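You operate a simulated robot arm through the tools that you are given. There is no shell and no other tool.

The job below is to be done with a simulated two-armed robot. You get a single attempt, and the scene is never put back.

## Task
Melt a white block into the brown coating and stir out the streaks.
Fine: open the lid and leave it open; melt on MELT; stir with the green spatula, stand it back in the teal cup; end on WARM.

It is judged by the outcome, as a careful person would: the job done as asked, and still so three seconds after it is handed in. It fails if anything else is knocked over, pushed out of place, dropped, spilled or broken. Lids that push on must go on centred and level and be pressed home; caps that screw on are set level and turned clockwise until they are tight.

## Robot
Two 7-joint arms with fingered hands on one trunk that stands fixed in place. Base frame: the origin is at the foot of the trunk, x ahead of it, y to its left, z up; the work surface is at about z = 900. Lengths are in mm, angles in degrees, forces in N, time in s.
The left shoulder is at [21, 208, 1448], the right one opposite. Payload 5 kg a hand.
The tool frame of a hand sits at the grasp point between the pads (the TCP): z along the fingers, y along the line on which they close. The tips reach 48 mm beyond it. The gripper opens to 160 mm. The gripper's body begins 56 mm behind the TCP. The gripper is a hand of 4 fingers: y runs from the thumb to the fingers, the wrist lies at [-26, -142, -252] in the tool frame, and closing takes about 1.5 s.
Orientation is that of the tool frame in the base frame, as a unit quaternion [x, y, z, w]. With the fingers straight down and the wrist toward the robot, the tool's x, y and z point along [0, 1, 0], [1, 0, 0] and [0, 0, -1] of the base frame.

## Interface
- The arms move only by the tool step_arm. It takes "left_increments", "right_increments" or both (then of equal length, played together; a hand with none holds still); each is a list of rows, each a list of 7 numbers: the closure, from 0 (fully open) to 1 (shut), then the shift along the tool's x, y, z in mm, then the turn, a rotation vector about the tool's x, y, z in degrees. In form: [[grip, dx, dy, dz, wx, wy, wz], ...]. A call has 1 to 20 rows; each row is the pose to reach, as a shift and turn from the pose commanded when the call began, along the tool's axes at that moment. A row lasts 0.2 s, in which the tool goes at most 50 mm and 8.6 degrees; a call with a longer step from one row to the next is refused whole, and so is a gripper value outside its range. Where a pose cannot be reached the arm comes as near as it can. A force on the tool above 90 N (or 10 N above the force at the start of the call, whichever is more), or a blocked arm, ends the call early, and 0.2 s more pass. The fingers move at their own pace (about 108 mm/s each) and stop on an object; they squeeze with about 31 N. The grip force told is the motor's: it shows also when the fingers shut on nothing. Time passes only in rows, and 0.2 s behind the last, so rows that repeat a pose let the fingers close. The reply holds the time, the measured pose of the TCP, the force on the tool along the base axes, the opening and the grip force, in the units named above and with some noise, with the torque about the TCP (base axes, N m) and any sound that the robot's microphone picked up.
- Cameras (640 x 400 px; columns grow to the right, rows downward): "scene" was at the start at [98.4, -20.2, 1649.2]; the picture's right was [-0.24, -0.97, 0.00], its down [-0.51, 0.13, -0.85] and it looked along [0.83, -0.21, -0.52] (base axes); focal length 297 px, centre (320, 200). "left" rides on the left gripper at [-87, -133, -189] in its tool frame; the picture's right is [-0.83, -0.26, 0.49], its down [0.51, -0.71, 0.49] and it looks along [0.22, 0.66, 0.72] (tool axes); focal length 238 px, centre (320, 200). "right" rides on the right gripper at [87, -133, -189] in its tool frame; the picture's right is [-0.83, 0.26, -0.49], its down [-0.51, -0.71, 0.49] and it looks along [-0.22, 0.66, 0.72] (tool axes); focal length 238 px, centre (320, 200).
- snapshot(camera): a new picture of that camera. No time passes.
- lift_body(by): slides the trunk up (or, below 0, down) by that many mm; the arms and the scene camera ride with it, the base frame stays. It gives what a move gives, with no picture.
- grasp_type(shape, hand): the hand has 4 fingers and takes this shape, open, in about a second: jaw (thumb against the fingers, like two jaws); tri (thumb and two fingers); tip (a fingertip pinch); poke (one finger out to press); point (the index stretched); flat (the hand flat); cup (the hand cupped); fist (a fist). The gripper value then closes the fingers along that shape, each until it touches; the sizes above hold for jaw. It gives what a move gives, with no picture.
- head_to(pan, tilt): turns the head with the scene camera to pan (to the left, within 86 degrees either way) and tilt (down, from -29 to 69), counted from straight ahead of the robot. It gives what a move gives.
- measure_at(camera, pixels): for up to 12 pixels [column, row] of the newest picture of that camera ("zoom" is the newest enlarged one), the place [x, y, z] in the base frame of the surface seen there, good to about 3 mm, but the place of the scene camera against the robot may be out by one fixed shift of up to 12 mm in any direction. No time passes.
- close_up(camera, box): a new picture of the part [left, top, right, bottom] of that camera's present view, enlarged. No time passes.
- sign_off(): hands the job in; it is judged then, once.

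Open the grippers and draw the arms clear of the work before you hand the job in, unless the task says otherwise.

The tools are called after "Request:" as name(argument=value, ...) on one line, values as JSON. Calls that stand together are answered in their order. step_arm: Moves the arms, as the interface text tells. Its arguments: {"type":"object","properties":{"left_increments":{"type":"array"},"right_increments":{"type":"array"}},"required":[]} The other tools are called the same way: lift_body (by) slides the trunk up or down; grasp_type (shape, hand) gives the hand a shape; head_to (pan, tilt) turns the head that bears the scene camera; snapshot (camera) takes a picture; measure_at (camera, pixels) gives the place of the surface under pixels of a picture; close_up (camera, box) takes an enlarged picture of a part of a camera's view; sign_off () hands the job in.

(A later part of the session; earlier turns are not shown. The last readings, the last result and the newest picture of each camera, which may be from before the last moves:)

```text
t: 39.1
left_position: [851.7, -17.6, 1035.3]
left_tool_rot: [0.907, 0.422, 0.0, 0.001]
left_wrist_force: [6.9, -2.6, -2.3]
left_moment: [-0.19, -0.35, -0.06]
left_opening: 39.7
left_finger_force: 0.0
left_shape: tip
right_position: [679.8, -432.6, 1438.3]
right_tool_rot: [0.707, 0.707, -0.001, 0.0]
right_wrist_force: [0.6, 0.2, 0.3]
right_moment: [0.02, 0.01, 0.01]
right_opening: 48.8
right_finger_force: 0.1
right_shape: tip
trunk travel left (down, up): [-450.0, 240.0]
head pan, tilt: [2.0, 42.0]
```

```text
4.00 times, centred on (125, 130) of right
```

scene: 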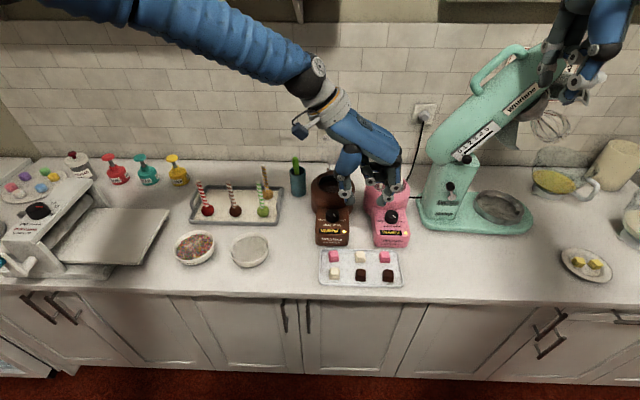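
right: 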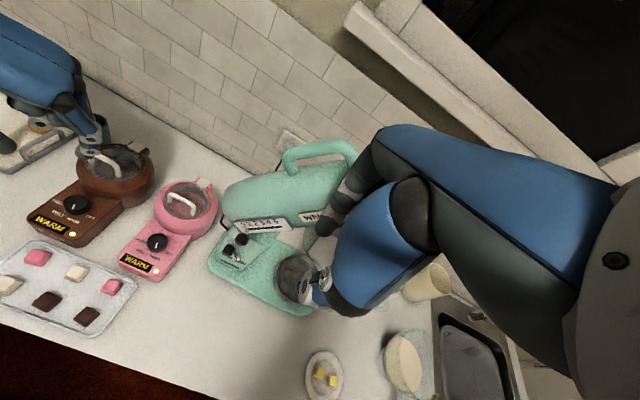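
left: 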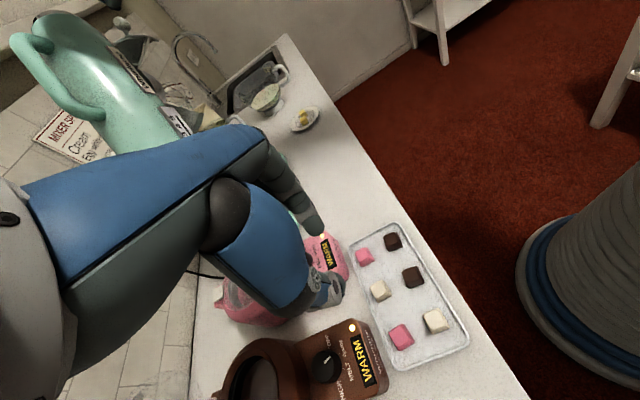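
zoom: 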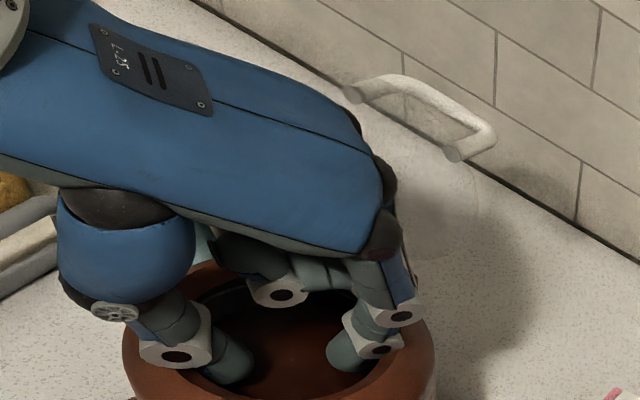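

The block is released (opening 40, no grip force). I'll raise the hand straight up, easing slightly away from the thumb‑side rim.

Request:
step_arm(left_increments=[[0.76, 0, 2, -4, 0, 0, 0], [0.78, 0, 2, -14, 0, 0, 0], [0.8, 0, 2, -35, 0, 0, 0], [0.8, 0, 2, -65, 0, 0, 0], [0.8, 0, 2, -100, 0, 0, 0], [0.8, 0, 0, -140, 0, 0, 0], [0.8, 0, -20, -160, 0, 0, 0]])

Request:
close_up(camera="scene", box=[300, 160, 380, 210])

Request:
close_up(camera="right", box=[40, 80, 200, 190])

```text
t: 40.7
left_position: [834.5, -4.3, 1198.3]
left_tool_rot: [0.907, 0.422, 0.0, 0.0]
left_wrist_force: [-1.1, 0.3, -1.3]
left_moment: [-0.01, -0.12, 0.01]
left_opening: 32.4
left_finger_force: 0.1
left_shape: tip
right_position: [676.9, -430.3, 1439.8]
right_tool_rot: [0.707, 0.707, 0.001, 0.0]
right_wrist_force: [-1.1, 0.1, 0.1]
right_moment: [-0.07, -0.09, -0.04]
right_opening: 48.8
right_finger_force: 0.0
right_shape: tip
trunk travel left (down, up): [-450.0, 240.0]
head pan, tilt: [2.0, 42.0]
```

```text
8.00 times, centred on (340, 185) of scene
```

zoom: 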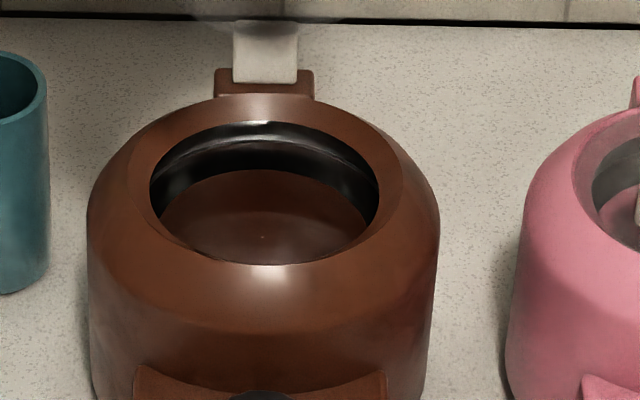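

```text
3.64 times, centred on (120, 135) of right
```

zoom: 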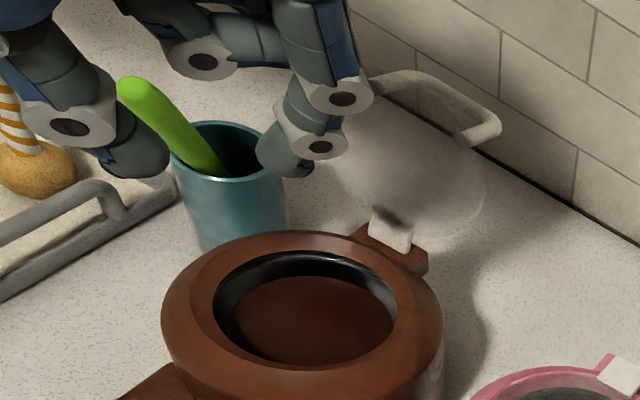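

The block has sunk into the coating; there's nothing on the rim and nothing in the fingers. Next is the knob: I'll move back above it with yaw −60°, tilted 20°.

Request:
step_arm(left_increments=[[0.75, -14.5, -13, 8, 0, 0, 4], [0.7, -29, -26, 20, 0, 0, 8], [0.65, -43.5, -39, 38, 0, 0, 12], [0.62, -58, -52, 58, 0, 0, 16], [0.62, -72.6, -65, 78, 0, 0, 20]])

Request:
step_arm(left_increments=[[0.62, 0, 0, 0, 0, 7, 0], [0.62, 0, 0, 0, 0, 14, 0], [0.62, 0, 0, 0, 0, 20, 0], [0.62, 0, 0, 0, 0, 20, 0]])

Request:
close_up(camera="left", box=[240, 200, 440, 325])

Request:
close_up(camera="scene", box=[290, 140, 386, 230])

```text
t: 41.9
left_position: [740.6, -18.3, 1117.9]
left_tool_rot: [0.966, 0.259, 0.0, 0.001]
left_wrist_force: [0.8, 0.8, 0.0]
left_moment: [-0.01, 0.09, -0.06]
left_opening: 60.3
left_finger_force: 0.0
left_shape: tip
right_position: [679.6, -430.9, 1438.5]
right_tool_rot: [0.707, 0.707, 0.0, 0.0]
right_wrist_force: [0.8, 0.7, -0.5]
right_moment: [0.0, 0.01, -0.01]
right_opening: 49.1
right_finger_force: 0.1
right_shape: tip
trunk travel left (down, up): [-450.0, 240.0]
head pan, tilt: [2.0, 42.0]
```

```text
t: 42.9
left_position: [738.6, -17.9, 1117.5]
left_tool_rot: [0.951, 0.254, 0.168, -0.045]
left_wrist_force: [0.1, 0.2, 0.1]
left_moment: [-0.06, 0.04, 0.01]
left_opening: 60.5
left_finger_force: 0.0
left_shape: tip
right_position: [678.8, -430.6, 1438.2]
right_tool_rot: [0.707, 0.707, 0.0, -0.001]
right_wrist_force: [-0.5, 0.8, 0.3]
right_moment: [-0.06, 0.0, 0.01]
right_opening: 48.6
right_finger_force: 0.0
right_shape: tip
trunk travel left (down, up): [-450.0, 240.0]
head pan, tilt: [2.0, 42.0]
```

```text
3.20 times, centred on (340, 262) of left
```

zoom: 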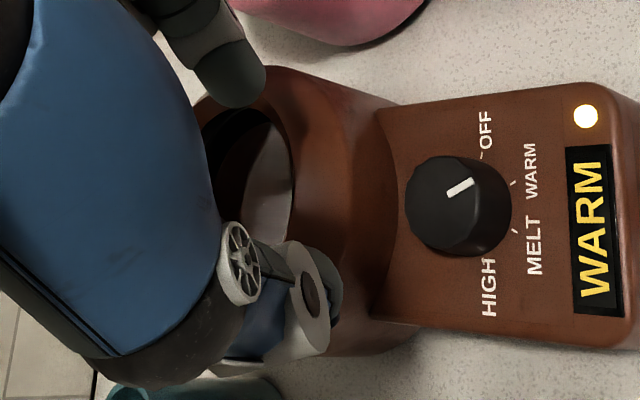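

```text
4.44 times, centred on (338, 185) of scene
```

zoom: 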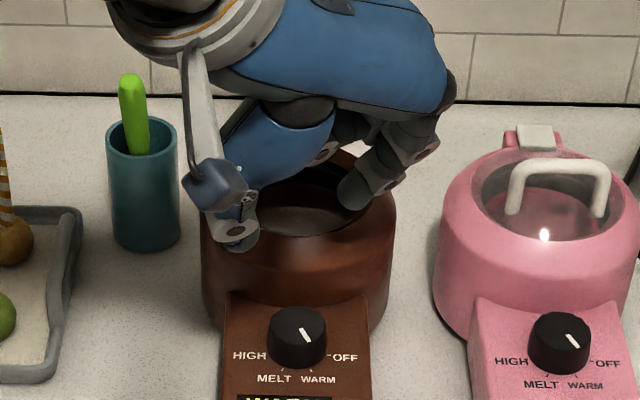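

The tilted pinch is ready at 60 mm opening. I'll lower 80 mm to just above the knob and check alignment.

Request:
step_arm(left_increments=[[0.62, -9, 0, 25, 0, 0, 0], [0.62, -18, 0, 50, 0, 0, 0], [0.62, -27.4, 0, 75.2, 0, 0, 0], [0.62, -27.4, 0, 75.2, 0, 0, 0]])

Request:
close_up(camera="left", box=[240, 200, 440, 325])

Request:
close_up(camera="scene", box=[290, 160, 386, 230])

```text
t: 43.9
left_position: [738.4, -18.4, 1036.8]
left_tool_rot: [0.951, 0.255, 0.167, -0.045]
left_wrist_force: [0.7, 0.6, -1.2]
left_moment: [-0.05, -0.02, -0.04]
left_opening: 60.5
left_finger_force: 0.1
left_shape: tip
right_position: [679.2, -431.6, 1437.6]
right_tool_rot: [0.707, 0.707, 0.0, 0.0]
right_wrist_force: [0.1, 0.2, 0.9]
right_moment: [0.0, -0.02, -0.04]
right_opening: 48.9
right_finger_force: 0.2
right_shape: tip
trunk travel left (down, up): [-450.0, 240.0]
head pan, tilt: [2.0, 42.0]
```

```text
3.20 times, centred on (340, 262) of left
```

zoom: 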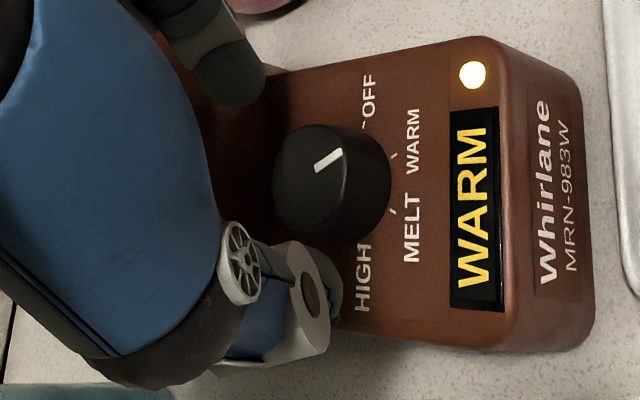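

```text
5.71 times, centred on (338, 195) of scene
```

zoom: 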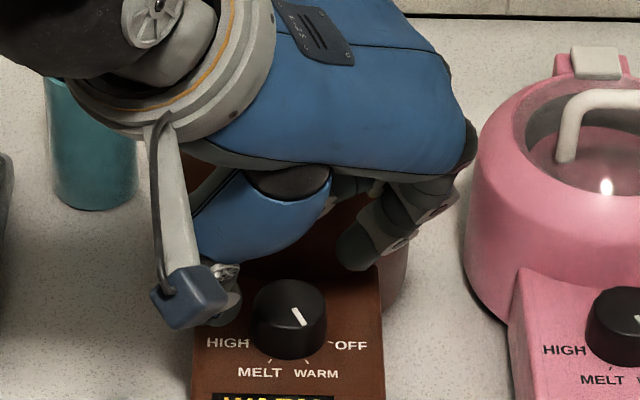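

Request:
measure_at(camera="zoom", pixels=[[352, 268], [345, 255], [365, 262], [232, 320], [225, 305], [288, 300], [258, 300], [325, 300], [288, 283], [300, 326], [238, 290]])

Request:
close_up(camera="right", box=[20, 140, 140, 230])

```text
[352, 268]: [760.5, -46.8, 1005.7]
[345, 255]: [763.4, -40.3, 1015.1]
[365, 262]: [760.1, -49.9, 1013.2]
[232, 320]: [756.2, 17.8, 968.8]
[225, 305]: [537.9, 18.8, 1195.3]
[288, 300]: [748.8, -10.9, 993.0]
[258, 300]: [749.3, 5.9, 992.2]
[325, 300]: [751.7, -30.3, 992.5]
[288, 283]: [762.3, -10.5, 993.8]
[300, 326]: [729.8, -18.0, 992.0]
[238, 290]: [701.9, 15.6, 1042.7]
```

```text
4.44 times, centred on (80, 185) of right
```

zoom: 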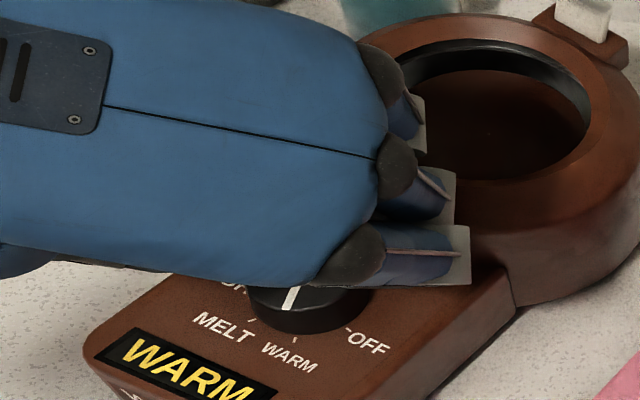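

Alignment is good: index centre ≈(766,-45), knob centre ≈(747,-12). I'll lower the last 35 mm around the knob.

Request:
step_arm(left_increments=[[0.62, -4, 0, 11, 0, 0, 0], [0.62, -8, 0, 22, 0, 0, 0], [0.62, -12.1, 0, 33.4, 0, 0, 0], [0.62, -12.1, 0, 33.4, 0, 0, 0]])

Request:
close_up(camera="scene", box=[290, 160, 386, 230])

Request:
close_up(camera="left", box=[240, 200, 440, 325])

```text
t: 44.9
left_position: [739.3, -20.6, 1011.0]
left_tool_rot: [0.95, 0.256, 0.173, -0.041]
left_wrist_force: [-1.0, -3.0, 46.2]
left_moment: [-0.85, -1.09, -0.13]
left_opening: 63.3
left_finger_force: 8.4
left_shape: tip
right_position: [673.6, -430.6, 1441.4]
right_tool_rot: [0.707, 0.707, 0.001, 0.0]
right_wrist_force: [-0.7, -0.5, 0.0]
right_moment: [-0.02, 0.01, 0.04]
right_opening: 48.6
right_finger_force: 0.0
right_shape: tip
trunk travel left (down, up): [-450.0, 240.0]
head pan, tilt: [2.0, 42.0]
```

```text
5.71 times, centred on (338, 195) of scene
```

zoom: 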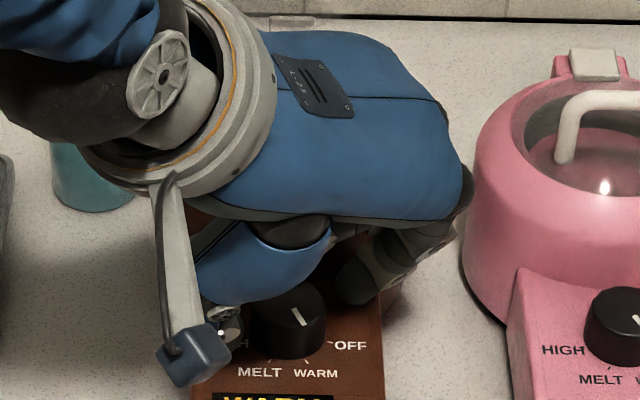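

```text
3.20 times, centred on (340, 262) of left
```

zoom: 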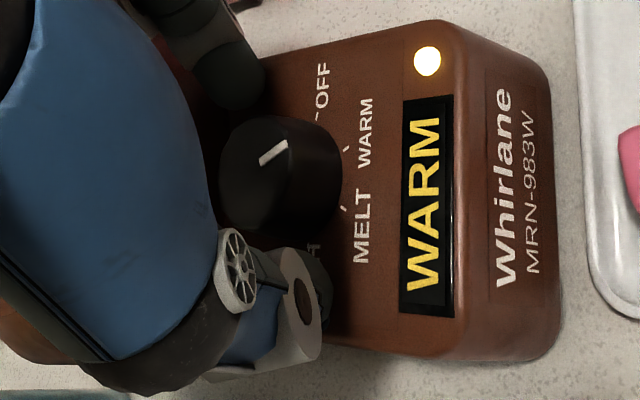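

There's a 46 N upward force at TCP z=1011, 10 mm higher than planned, centred near (763,-39). I'll measure the fingertips and what lies under them.

Request:
measure_at(camera="zoom", pixels=[[255, 90], [240, 100], [260, 70], [325, 290], [318, 310], [325, 270], [280, 105], [300, 60], [330, 180], [340, 320], [232, 70], [215, 60]])

Request:
close_up(camera="right", box=[20, 140, 140, 230])

```text
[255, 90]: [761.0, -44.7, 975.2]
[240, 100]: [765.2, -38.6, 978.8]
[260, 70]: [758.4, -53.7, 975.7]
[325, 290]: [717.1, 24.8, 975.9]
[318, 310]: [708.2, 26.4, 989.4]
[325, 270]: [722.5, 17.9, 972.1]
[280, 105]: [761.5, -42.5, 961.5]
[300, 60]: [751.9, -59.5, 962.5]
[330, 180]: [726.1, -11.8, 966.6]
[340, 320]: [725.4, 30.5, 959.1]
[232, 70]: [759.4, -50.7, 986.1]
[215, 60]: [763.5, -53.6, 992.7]
```

```text
4.44 times, centred on (80, 185) of right
```

zoom: 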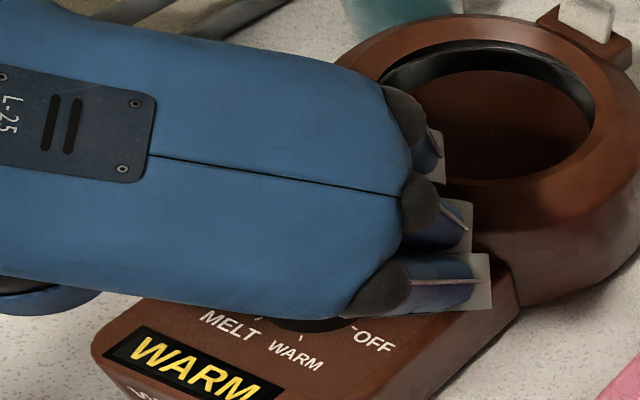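

The tips are at z≈972–975, beside the knob (top 986) but blocked from going lower. I'll relieve the pressure by raising the commanded height 10 mm and see what force remains.

Request:
step_arm(left_increments=[[0.62, 1.7, 0, -4.7, 0, 0, 0], [0.62, 3.4, 0, -9.4, 0, 0, 0], [0.62, 3.4, 0, -9.4, 0, 0, 0]])

Request:
close_up(camera="left", box=[290, 200, 360, 244])

```text
t: 45.7
left_position: [739.0, -17.1, 1010.2]
left_tool_rot: [0.951, 0.255, 0.167, -0.046]
left_wrist_force: [11.7, 0.2, 8.0]
left_moment: [-0.5, -0.75, -0.03]
left_opening: 43.1
left_finger_force: 31.0
left_shape: tip
right_position: [679.2, -431.0, 1437.8]
right_tool_rot: [0.707, 0.707, 0.0, -0.001]
right_wrist_force: [0.0, -0.6, 0.6]
right_moment: [-0.03, 0.01, 0.01]
right_opening: 48.8
right_finger_force: 0.0
right_shape: tip
trunk travel left (down, up): [-450.0, 240.0]
head pan, tilt: [2.0, 42.0]
```

```text
9.09 times, centred on (325, 222) of left
```

zoom: 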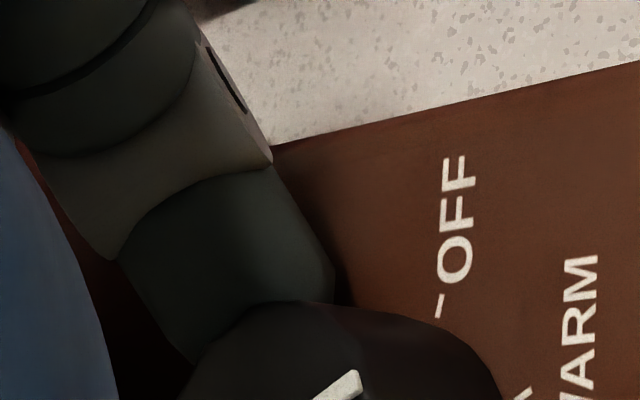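

The fingers have closed onto the knob (43 mm, 31 N). I'll confirm the grip and check the picture before turning.

Request:
step_arm(left_increments=[[0.8, 0, 0, 0, 0, 0, 0], [0.8, 0, 0, 0, 0, 0, 0], [0.8, 0, 0, 0, 0, 0, 0]])

Request:
close_up(camera="left", box=[240, 200, 440, 325])

Request:
close_up(camera="scene", box=[290, 160, 386, 230])

```text
t: 46.5
left_position: [736.3, -18.3, 1011.2]
left_tool_rot: [0.952, 0.254, 0.167, -0.046]
left_wrist_force: [1.5, 2.3, 4.1]
left_moment: [-0.13, -0.23, 0.01]
left_opening: 38.7
left_finger_force: 31.0
left_shape: tip
right_position: [679.8, -430.3, 1438.3]
right_tool_rot: [0.707, 0.707, 0.0, 0.0]
right_wrist_force: [-0.2, -0.3, -0.2]
right_moment: [0.02, 0.02, 0.01]
right_opening: 48.9
right_finger_force: 0.0
right_shape: tip
trunk travel left (down, up): [-450.0, 240.0]
head pan, tilt: [2.0, 42.0]
```

```text
3.20 times, centred on (340, 262) of left
```

zoom: 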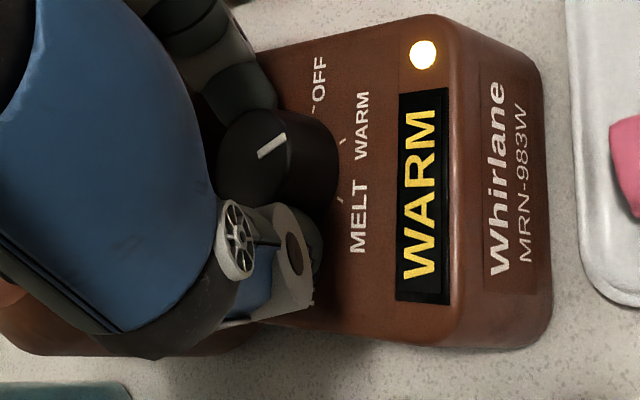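

```text
5.71 times, centred on (338, 195) of scene
```

zoom: 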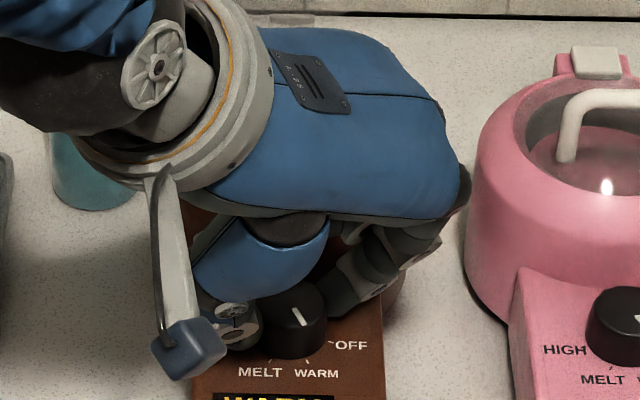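

The knob is held at 38.7 mm with low side loads. I'll turn it 47° clockwise (seen from above) about its own axis.

Request:
step_arm(left_increments=[[0.8, 0.06, -1.12, 0.02, -2.39, 0, 6.58], [0.8, 0.26, -2.23, 0.09, -4.79, 0, 13.16], [0.8, 0.57, -3.3, 0.21, -7.18, 0, 19.74], [0.8, 1.01, -4.32, 0.37, -9.58, 0, 26.3], [0.8, 1.57, -5.28, 0.57, -11.97, 0, 32.9], [0.8, 2.22, -6.16, 0.81, -14.36, 0, 39.5], [0.8, 2.75, -6.73, 1.0, -16.07, 0, 44.2], [0.8, 2.75, -6.73, 1.0, -16.07, 0, 44.2]])

Request:
close_up(camera="left", box=[240, 200, 440, 325])

Request:
close_up(camera="scene", box=[290, 170, 386, 240])

```text
t: 48.3
left_position: [738.8, -11.5, 1012.4]
left_tool_rot: [0.974, -0.146, 0.172, 0.026]
left_wrist_force: [-3.7, -2.4, -0.6]
left_moment: [-0.06, 0.13, -0.06]
left_opening: 38.0
left_finger_force: 30.9
left_shape: tip
right_position: [679.6, -431.9, 1438.4]
right_tool_rot: [0.707, 0.707, 0.0, 0.0]
right_wrist_force: [0.8, -0.5, 0.0]
right_moment: [-0.02, 0.0, 0.03]
right_opening: 49.0
right_finger_force: 0.1
right_shape: tip
trunk travel left (down, up): [-450.0, 240.0]
head pan, tilt: [2.0, 42.0]
```

```text
3.20 times, centred on (340, 262) of left
```

zoom: 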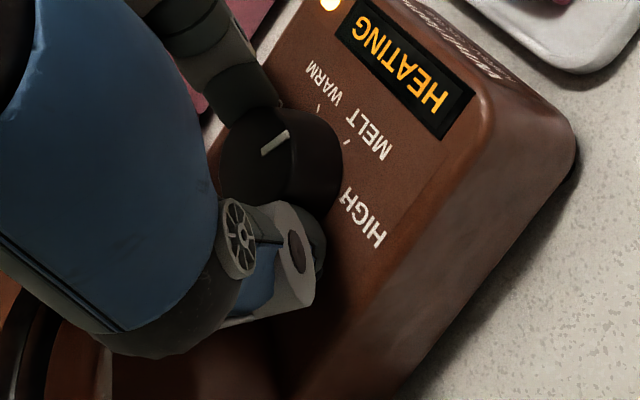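

```text
5.71 times, centred on (338, 205) of scene
```

zoom: 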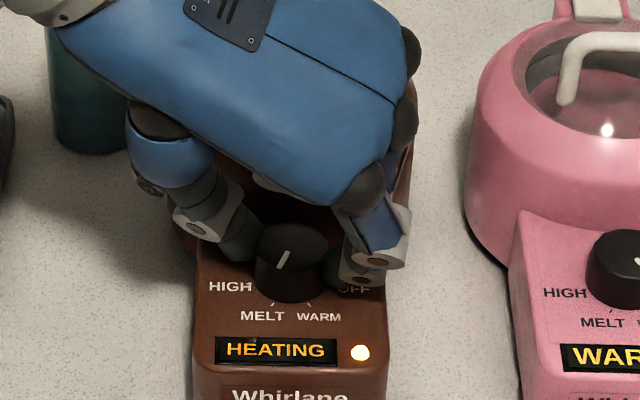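

The display now reads HEATING and the pointer is at the MELT tick. I'll release and rise straight up.

Request:
step_arm(left_increments=[[0.7, 0, 0, 0, 0, 0, 0], [0.6, 0, 0, 0, 0, 0, 0], [0.55, 0, 0, 0, 0, 0, 0], [0.55, 5, 0, -14, 0, 0, 0], [0.55, 15, 0, -40, 0, 0, 0], [0.55, 30, 0, -82, 0, 0, 0], [0.55, 46, 0, -126, 0, 0, 0], [0.55, 60, 0, -165, 0, 0, 0]])

Request:
close_up(camera="scene", box=[290, 160, 386, 230])

Request:
close_up(camera="right", box=[20, 110, 180, 230])

```text
t: 50.1
left_position: [736.6, -10.6, 1187.2]
left_tool_rot: [0.974, -0.147, 0.17, 0.025]
left_wrist_force: [-1.8, 0.1, -1.9]
left_moment: [-0.06, -0.17, 0.05]
left_opening: 71.7
left_finger_force: 0.1
left_shape: tip
right_position: [677.4, -431.4, 1438.5]
right_tool_rot: [0.707, 0.707, 0.0, -0.001]
right_wrist_force: [-0.4, -0.6, -0.4]
right_moment: [0.05, -0.07, 0.01]
right_opening: 48.8
right_finger_force: 0.1
right_shape: tip
trunk travel left (down, up): [-450.0, 240.0]
head pan, tilt: [2.0, 42.0]
```

```text
5.71 times, centred on (338, 195) of scene
```

zoom: 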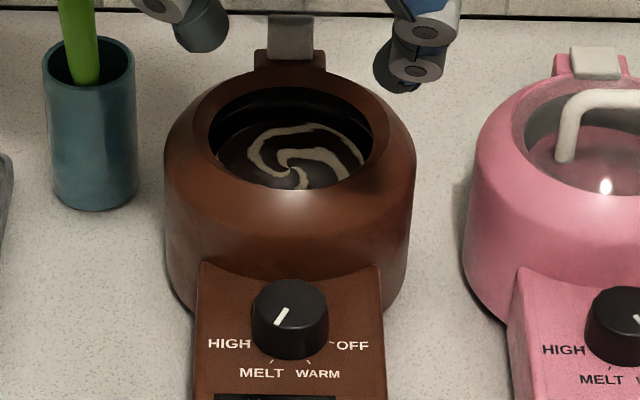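

```text
3.33 times, centred on (100, 170) of right
```

zoom: 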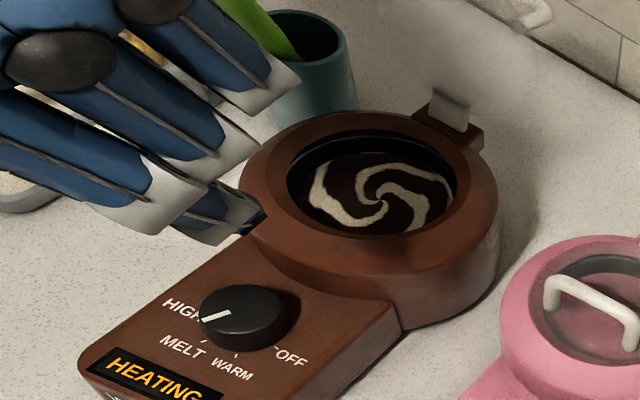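

White streaks have appeared, the display shows HEATING, and the knob points to MELT. While it heats I'll look closely at the green spatula and its surroundings.

Request:
close_up(camera="scene", box=[240, 130, 336, 190])

Request:
snapshot(camera="left")

Request:
close_up(camera="right", box=[0, 70, 140, 160])

```text
6.67 times, centred on (288, 160) of scene
```

zoom: 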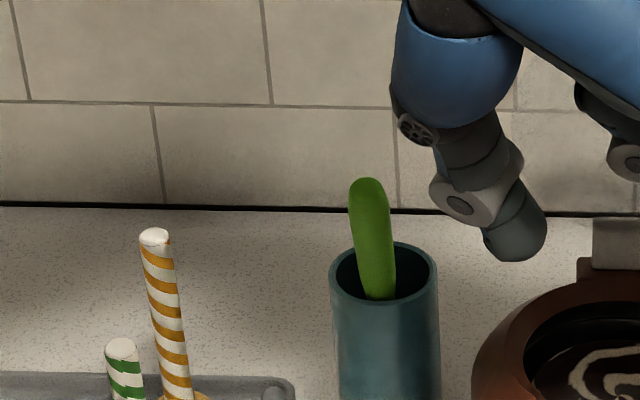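

```text
taken
```

left: 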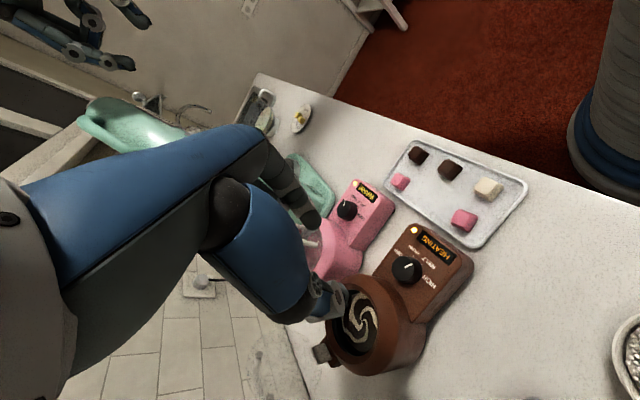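

```text
4.44 times, centred on (70, 115) of right
```

zoom: 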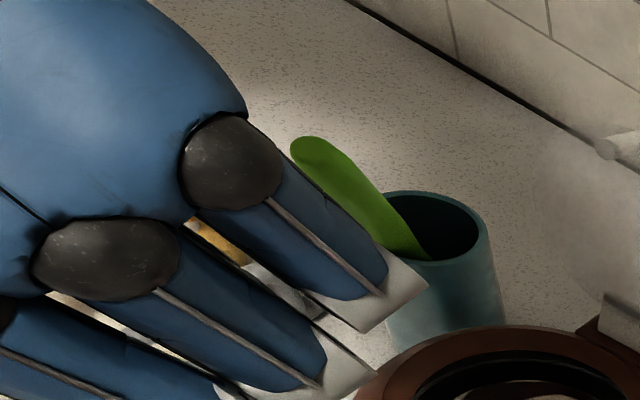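

Request:
measure_at(camera="zoom", pixels=[[315, 150], [340, 175], [365, 195], [390, 220], [405, 240], [410, 258], [355, 170], [345, 195], [480, 240], [430, 195], [395, 215], [425, 255]])

Request:
close_up(camera="scene", box=[240, 130, 336, 190])

```text
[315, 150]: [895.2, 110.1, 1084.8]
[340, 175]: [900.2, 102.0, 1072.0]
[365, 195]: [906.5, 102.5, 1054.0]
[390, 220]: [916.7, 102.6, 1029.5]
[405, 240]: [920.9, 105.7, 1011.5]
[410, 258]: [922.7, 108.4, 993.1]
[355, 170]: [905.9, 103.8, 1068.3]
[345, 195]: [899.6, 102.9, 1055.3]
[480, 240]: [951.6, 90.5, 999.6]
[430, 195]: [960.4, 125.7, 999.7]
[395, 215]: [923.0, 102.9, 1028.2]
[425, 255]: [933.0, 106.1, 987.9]
```

```text
6.67 times, centred on (288, 160) of scene
```

zoom: 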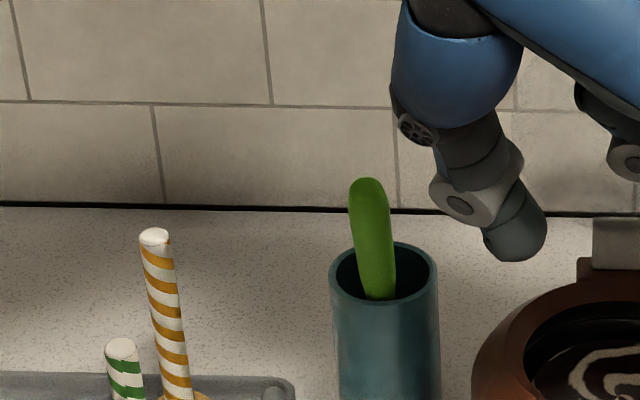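

Request:
measure_at(camera="zoom", pixels=[[368, 185], [352, 205], [385, 205], [370, 220], [356, 250], [392, 250], [374, 260], [378, 290], [384, 300], [383, 247], [155, 236], [120, 350]])

Request:
close_up(camera="scene", box=[300, 165, 380, 215])

```text
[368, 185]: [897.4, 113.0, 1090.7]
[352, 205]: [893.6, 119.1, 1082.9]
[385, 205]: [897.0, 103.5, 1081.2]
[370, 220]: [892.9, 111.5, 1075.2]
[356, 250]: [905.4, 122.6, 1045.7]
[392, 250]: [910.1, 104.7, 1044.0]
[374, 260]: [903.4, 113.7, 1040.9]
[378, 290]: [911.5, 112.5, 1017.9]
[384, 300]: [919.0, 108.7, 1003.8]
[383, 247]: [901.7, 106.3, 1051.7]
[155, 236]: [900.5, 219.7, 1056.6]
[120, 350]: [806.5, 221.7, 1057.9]
```

```text
8.00 times, centred on (340, 190) of scene
```

zoom: 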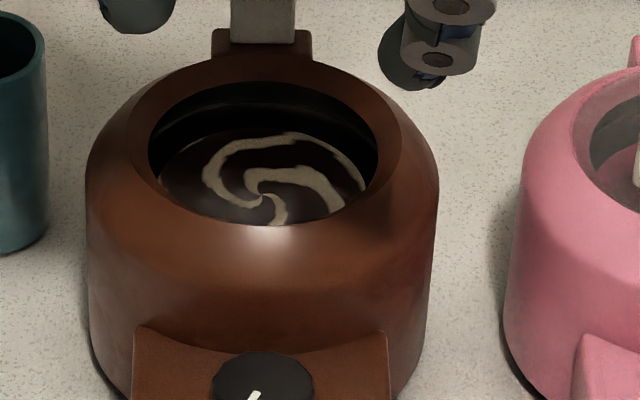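

The handle is about 19 mm thick, its axis passes (908,112,1050) and leans 19° toward the robot, and cake‑pop sticks reach z≈1050 at y≈220. I'll use the jaw shape for the spatula, first re-orienting at height (yaw −90°, pitch forward).

Request:
grasp_type(shape="jaw", hand="left")

Request:
step_arm(left_increments=[[0.4, 0, 0, 0, 1.9, 0, -5.3], [0.6, 0, 0, 0, 3.9, 0, -10.7], [0.65, 0, 0, 0, 5.8, 0, -16], [0.65, 0, 0, 0, 5.8, 0, -16]])

Request:
step_arm(left_increments=[[0.65, 12, -20.6, 14, 0, 4, 0], [0.65, 24, -41.2, 28, 0, 8, 0], [0.65, 36, -61.8, 42, 0, 12, 0], [0.65, 48, -82.4, 56, 0, 16, 0], [0.65, 60, -103, 70, 0, 19, 0], [0.65, 70.5, -123.6, 84.2, 0, 20, 0], [0.65, 70.5, -123.6, 84.2, 0, 20, 0]])

Request:
close_up(camera="scene", box=[240, 110, 352, 210])

Request:
close_up(camera="right", box=[0, 50, 160, 170])

Request:
snapshot(camera="left")

```text
t: 51.0
left_position: [738.4, -9.9, 1186.2]
left_tool_rot: [0.974, -0.146, 0.172, 0.026]
left_wrist_force: [-0.5, -0.1, 0.0]
left_moment: [0.01, 0.03, 0.0]
left_opening: 159.7
left_finger_force: 0.1
left_shape: jaw
right_position: [679.1, -431.2, 1439.1]
right_tool_rot: [0.707, 0.707, 0.0, 0.0]
right_wrist_force: [-0.1, 0.6, 0.3]
right_moment: [-0.03, 0.01, 0.0]
right_opening: 48.9
right_finger_force: 0.0
right_shape: tip
trunk travel left (down, up): [-450.0, 240.0]
head pan, tilt: [2.0, 42.0]
```

```text
t: 52.0
left_position: [738.4, -9.3, 1187.6]
left_tool_rot: [0.985, 0.001, 0.172, -0.001]
left_wrist_force: [0.4, -0.3, 0.7]
left_moment: [-0.03, 0.03, 0.0]
left_opening: 56.4
left_finger_force: 0.1
left_shape: jaw
right_position: [679.0, -430.4, 1439.0]
right_tool_rot: [0.707, 0.707, 0.0, 0.0]
right_wrist_force: [0.9, -0.1, 0.0]
right_moment: [-0.02, 0.02, 0.0]
right_opening: 48.7
right_finger_force: 0.0
right_shape: tip
trunk travel left (down, up): [-450.0, 240.0]
head pan, tilt: [2.0, 42.0]
```

```text
t: 53.6
left_position: [834.7, 112.4, 1135.7]
left_tool_rot: [0.94, 0.0, 0.342, 0.001]
left_wrist_force: [0.1, -0.8, 0.7]
left_moment: [0.03, 0.0, 0.02]
left_opening: 56.2
left_finger_force: 0.0
left_shape: jaw
right_position: [678.4, -432.2, 1438.2]
right_tool_rot: [0.708, 0.707, -0.001, 0.0]
right_wrist_force: [-0.5, 0.0, 0.4]
right_moment: [0.12, -0.04, 0.0]
right_opening: 48.6
right_finger_force: 0.1
right_shape: tip
trunk travel left (down, up): [-450.0, 240.0]
head pan, tilt: [2.0, 42.0]
```

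```text
4.00 times, centred on (296, 160) of scene
```

zoom: 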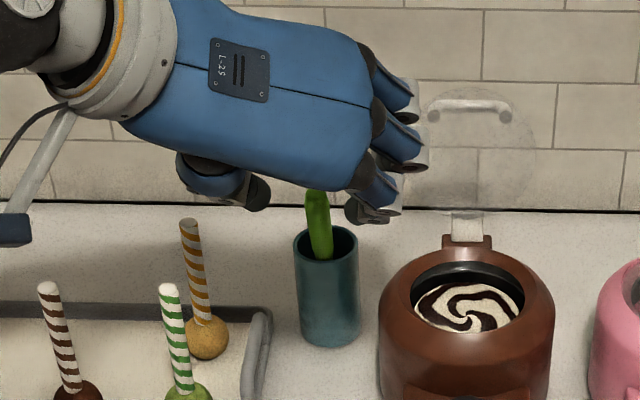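

```text
3.33 times, centred on (80, 110) of right
```

zoom: 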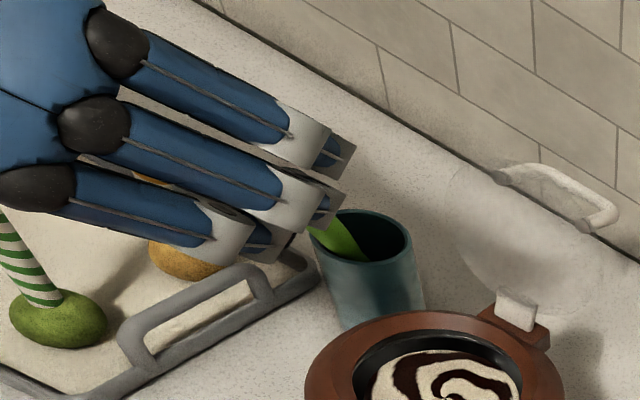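

```text
taken
```

left: 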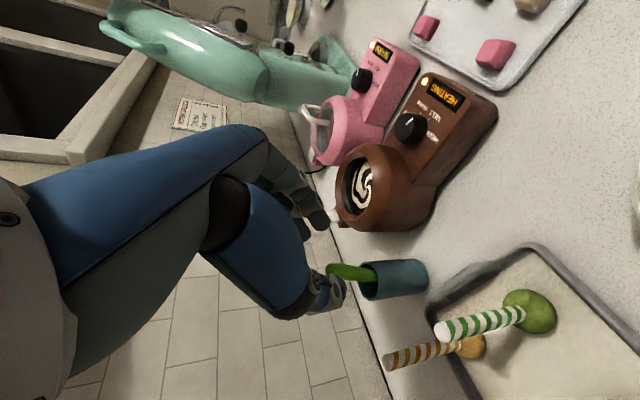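

The swirl has grown, so it's melting well. The thumb and fingers straddle the spatula; I'll advance halfway and check.

Request:
step_arm(left_increments=[[0.65, -1, 0, 18, 0, 0, 0], [0.65, -2.5, 0, 36, 0, 0, 0], [0.65, -4, 0, 55, 0, 0, 0], [0.65, -4.8, 0, 65, 0, 0, 0], [0.65, -4.8, 0, 65, 0, 0, 0]])

Request:
close_up(camera="right", box=[0, 60, 140, 165])

Request:
close_up(camera="left", box=[240, 200, 440, 340])

Request:
close_up(camera="scene", box=[240, 110, 352, 210])

```text
t: 54.8
left_position: [871.6, 112.0, 1080.8]
left_tool_rot: [0.94, 0.0, 0.342, -0.001]
left_wrist_force: [0.0, -0.2, 0.5]
left_moment: [-0.01, -0.02, 0.03]
left_opening: 56.2
left_finger_force: 0.0
left_shape: jaw
right_position: [677.8, -431.3, 1439.5]
right_tool_rot: [0.707, 0.707, 0.0, -0.001]
right_wrist_force: [-0.8, -0.1, 0.6]
right_moment: [-0.01, -0.02, -0.01]
right_opening: 48.9
right_finger_force: 0.0
right_shape: tip
trunk travel left (down, up): [-450.0, 240.0]
head pan, tilt: [2.0, 42.0]
```

```text
3.81 times, centred on (70, 112) of right
```

zoom: 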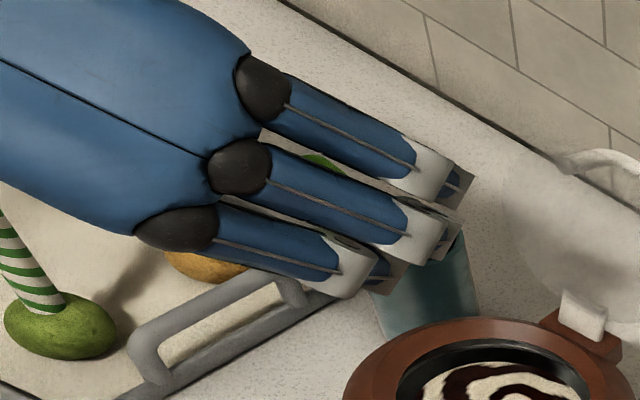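

```text
2.86 times, centred on (340, 270) of left
```

zoom: 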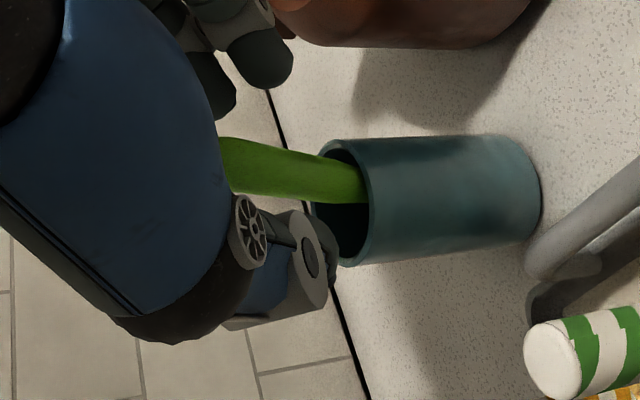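

```text
4.00 times, centred on (296, 160) of scene
```

zoom: 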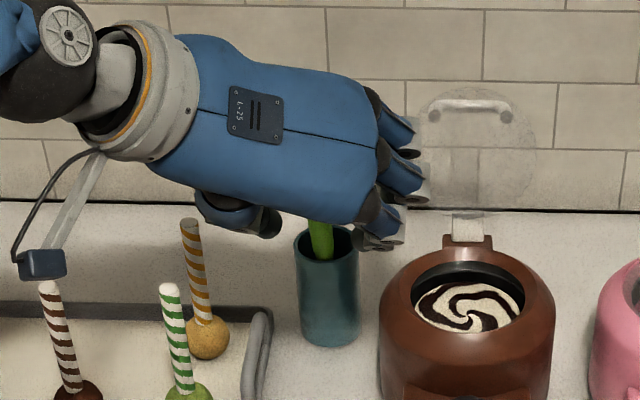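

I'll advance the remaining 35 mm, then close on the handle.

Request:
step_arm(left_increments=[[0.65, 1, 0, 12, 0, 0, 0], [0.65, 2.2, 0, 24, 0, 0, 0], [0.65, 2.2, 0, 34.7, 0, 0, 0], [0.65, 2.2, 0, 34.7, 0, 0, 0]])

Request:
close_up(camera="right", box=[0, 60, 140, 165])

Request:
close_up(camera="left", box=[240, 200, 440, 340])

```text
t: 55.8
left_position: [894.3, 113.3, 1055.2]
left_tool_rot: [0.94, 0.0, 0.341, -0.001]
left_wrist_force: [-1.0, 2.9, -1.2]
left_moment: [0.01, 0.02, 0.03]
left_opening: 56.3
left_finger_force: 0.1
left_shape: jaw
right_position: [678.3, -430.3, 1438.1]
right_tool_rot: [0.707, 0.707, -0.001, 0.0]
right_wrist_force: [-1.1, 0.0, 0.0]
right_moment: [0.03, -0.01, 0.01]
right_opening: 48.9
right_finger_force: 0.0
right_shape: tip
trunk travel left (down, up): [-450.0, 240.0]
head pan, tilt: [2.0, 42.0]
```

```text
3.81 times, centred on (70, 112) of right
```

zoom: 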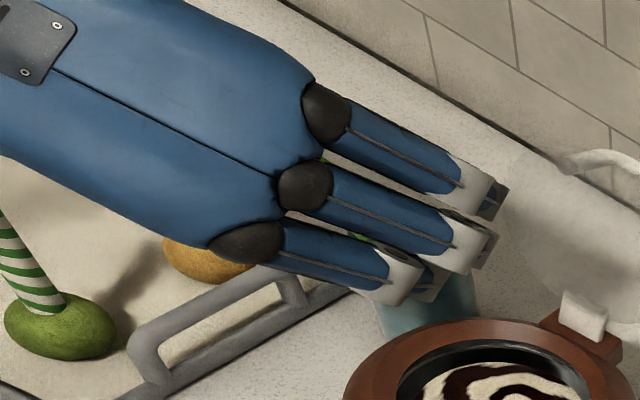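

```text
2.86 times, centred on (340, 270) of left
```

zoom: 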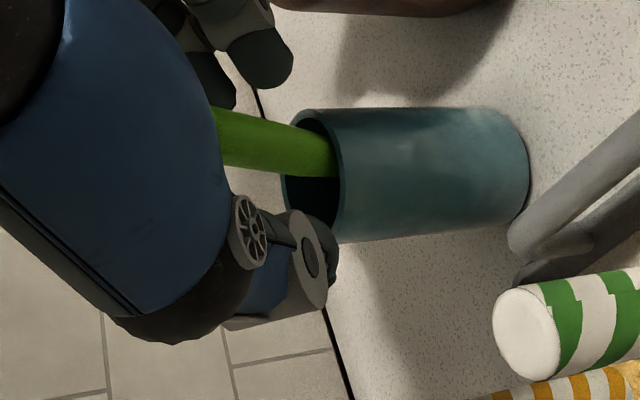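

Now I'll close on the handle.

Request:
step_arm(left_increments=[[0.75, 0, 0, 0, 0, 0, 0], [0.85, 0, 0, 0, 0, 0, 0], [0.95, 0, 0, 0, 0, 0, 0], [0.95, 0, 0, 0, 0, 0, 0], [0.95, 0, 0, 0, 0, 0, 0]])

Request:
close_up(camera="left", box=[240, 200, 440, 340])

Request:
close_up(camera="right", box=[0, 60, 140, 165])

```text
t: 57.0
left_position: [895.6, 112.9, 1055.2]
left_tool_rot: [0.94, 0.0, 0.341, 0.0]
left_wrist_force: [-0.3, -0.3, -0.7]
left_moment: [-0.06, 0.1, -0.03]
left_opening: 4.7
left_finger_force: 31.4
left_shape: jaw
right_position: [678.8, -431.1, 1438.0]
right_tool_rot: [0.708, 0.707, 0.0, 0.001]
right_wrist_force: [-0.1, 0.7, 0.8]
right_moment: [-0.02, -0.01, 0.0]
right_opening: 48.9
right_finger_force: 0.0
right_shape: tip
trunk travel left (down, up): [-450.0, 240.0]
head pan, tilt: [2.0, 42.0]
```

```text
2.86 times, centred on (340, 270) of left
```

zoom: 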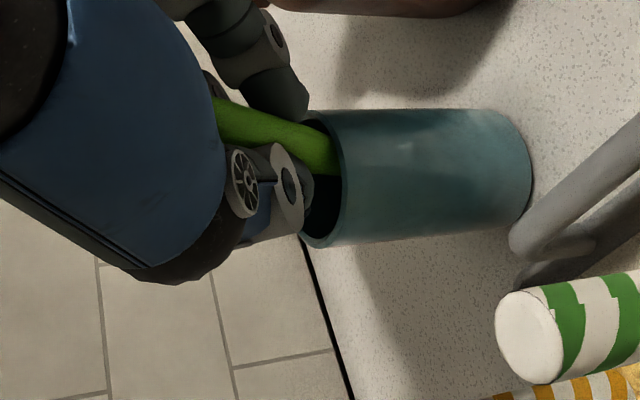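

```text
3.81 times, centred on (70, 112) of right
```

zoom: 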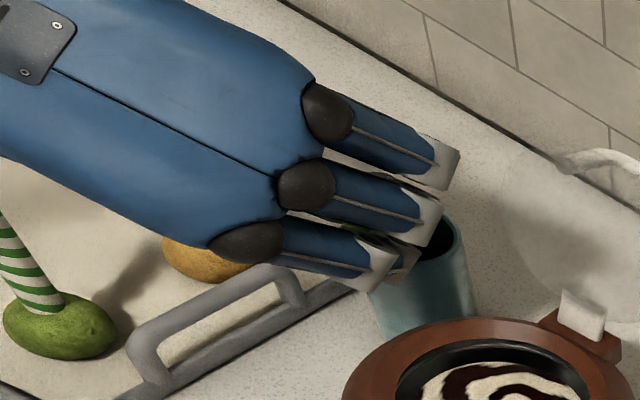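

The grip reads 31 N. I'll lift 30 mm along the spatula's axis and check that it moves with the hand.

Request:
step_arm(left_increments=[[0.95, 1.8, 0.2, -4.7, 0, 0, 0], [0.95, 5.3, 0.5, -14, 0, 0, 0], [0.95, 10.6, 1, -28, 0, 0, 0], [0.95, 10.6, 1, -28, 0, 0, 0]])

Request:
close_up(camera="left", box=[240, 200, 440, 340])

Request:
close_up(camera="scene", box=[240, 110, 352, 210])

```text
t: 58.0
left_position: [885.1, 111.9, 1082.7]
left_tool_rot: [0.94, 0.001, 0.341, 0.0]
left_wrist_force: [0.0, -0.3, -0.7]
left_moment: [-0.07, 0.03, -0.04]
left_opening: 4.6
left_finger_force: 31.1
left_shape: jaw
right_position: [679.4, -431.2, 1438.6]
right_tool_rot: [0.707, 0.707, 0.0, 0.0]
right_wrist_force: [0.0, 0.0, 0.2]
right_moment: [-0.02, 0.06, 0.01]
right_opening: 49.0
right_finger_force: 0.0
right_shape: tip
trunk travel left (down, up): [-450.0, 240.0]
head pan, tilt: [2.0, 42.0]
```

```text
2.86 times, centred on (340, 270) of left
```

zoom: 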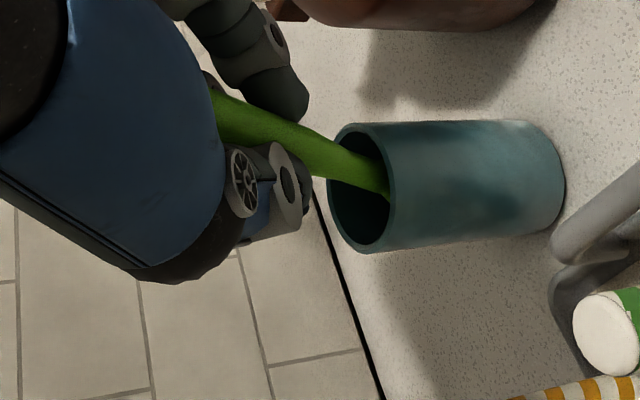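

```text
4.00 times, centred on (296, 160) of scene
```

zoom: 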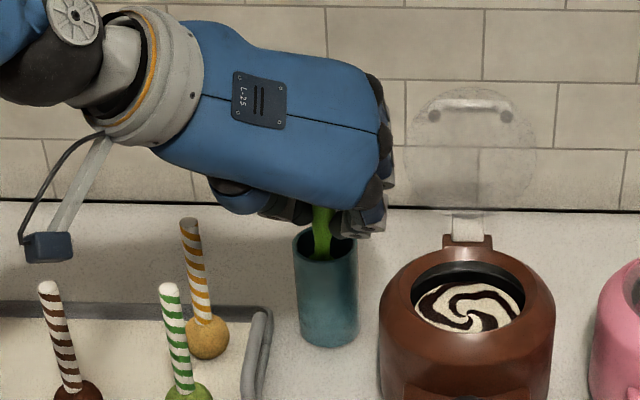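

It looks to be rising with the hand and the cup hasn't moved. I'll continue lifting along its axis.

Request:
step_arm(left_increments=[[0.95, 5.3, 0.5, -14, 0, 0, 0], [0.95, 10.6, 1, -28, 0, 0, 0], [0.95, 16, 1.5, -42, 0, 0, 0], [0.95, 21, 2, -56, 0, 0, 0], [0.95, 21, 2, -56, 0, 0, 0]])

Request:
close_up(camera="left", box=[240, 200, 440, 340])

Request:
close_up(camera="scene", box=[240, 110, 352, 210])

Request:
close_up(camera="right", box=[0, 50, 140, 155])

```text
t: 59.2
left_position: [865.5, 110.6, 1138.0]
left_tool_rot: [0.94, 0.0, 0.341, 0.0]
left_wrist_force: [-0.3, 0.1, -0.2]
left_moment: [0.01, 0.05, -0.05]
left_opening: 4.4
left_finger_force: 31.3
left_shape: jaw
right_position: [680.1, -431.1, 1437.9]
right_tool_rot: [0.708, 0.707, 0.0, 0.0]
right_wrist_force: [0.2, 0.3, 0.6]
right_moment: [-0.01, 0.03, 0.01]
right_opening: 48.8
right_finger_force: 0.0
right_shape: tip
trunk travel left (down, up): [-450.0, 240.0]
head pan, tilt: [2.0, 42.0]
```

```text
2.86 times, centred on (340, 270) of left
```

zoom: 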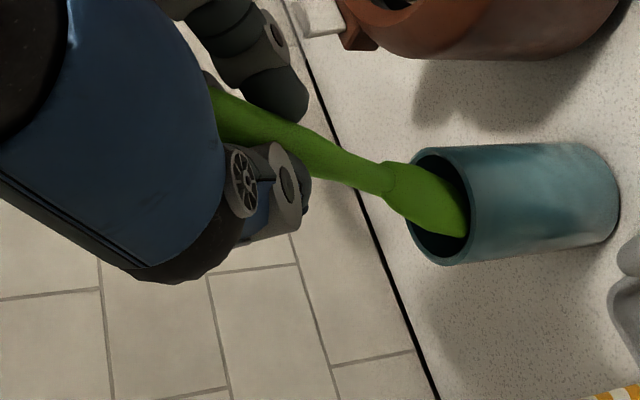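

```text
4.00 times, centred on (296, 160) of scene
```

zoom: 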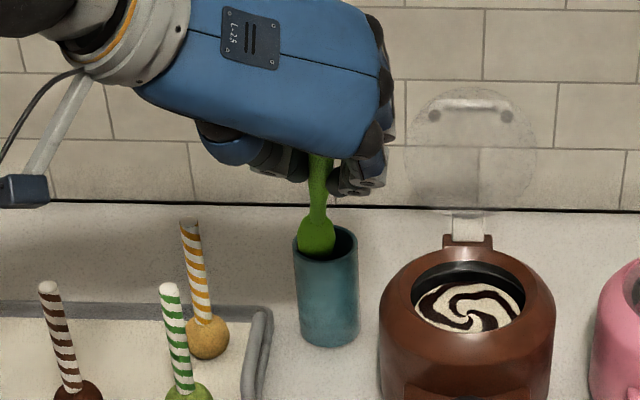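

```text
3.81 times, centred on (70, 102) of right
```

zoom: 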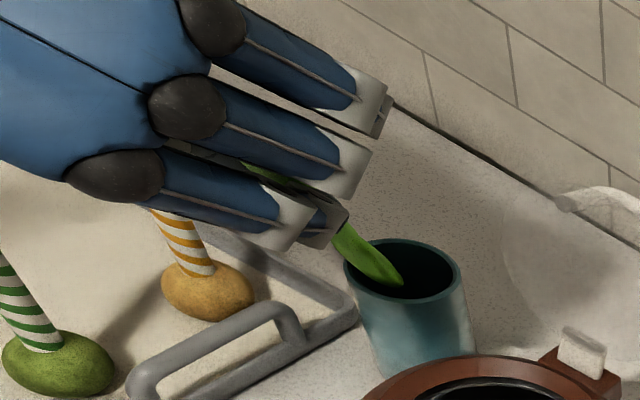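

The spatula is coming out; its paddle head shows at (318,235) of the scene zoom. I'll lift further until the tip clears the rim.

Request:
step_arm(left_increments=[[0.95, 5.3, 0.5, -14, 0, 0, 0], [0.95, 10.6, 1, -28, 0, 0, 0], [0.95, 16, 1.5, -42, 0, 0, 0], [0.95, 21, 2, -56, 0, 0, 0], [0.95, 21, 2, -56, 0, 0, 0]])

Request:
close_up(camera="scene", box=[240, 90, 352, 190])

Request:
close_up(camera="right", box=[0, 40, 140, 145])

Request:
close_up(camera="left", box=[240, 200, 440, 340])

```text
t: 60.4
left_position: [844.1, 107.3, 1194.4]
left_tool_rot: [0.94, 0.0, 0.341, 0.0]
left_wrist_force: [0.0, -0.2, -0.7]
left_moment: [-0.01, 0.03, 0.0]
left_opening: 4.7
left_finger_force: 31.2
left_shape: jaw
right_position: [679.2, -431.0, 1438.8]
right_tool_rot: [0.707, 0.707, 0.0, -0.001]
right_wrist_force: [-0.7, 0.2, -0.1]
right_moment: [-0.01, -0.01, -0.02]
right_opening: 48.6
right_finger_force: 0.1
right_shape: tip
trunk travel left (down, up): [-450.0, 240.0]
head pan, tilt: [2.0, 42.0]
```

```text
4.00 times, centred on (296, 140) of scene
```

zoom: 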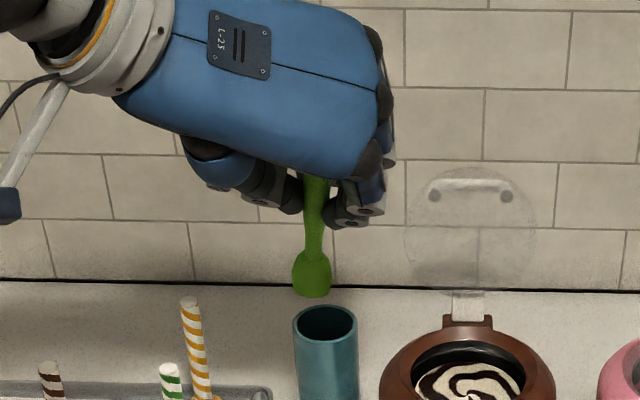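

```text
3.81 times, centred on (70, 92) of right
```

zoom: 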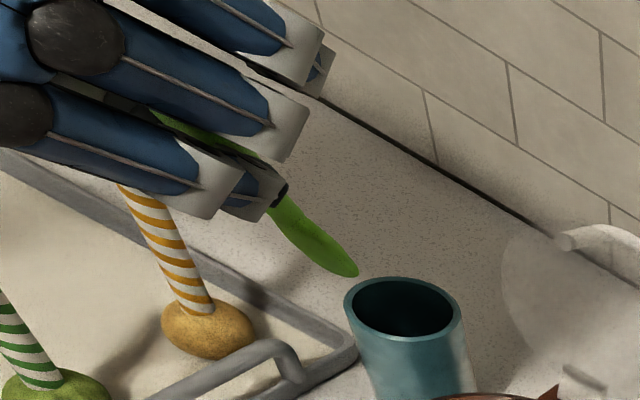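

```text
2.86 times, centred on (340, 270) of left
```

zoom: 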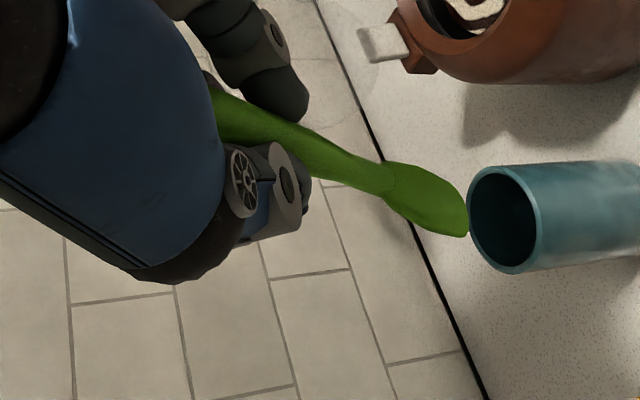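

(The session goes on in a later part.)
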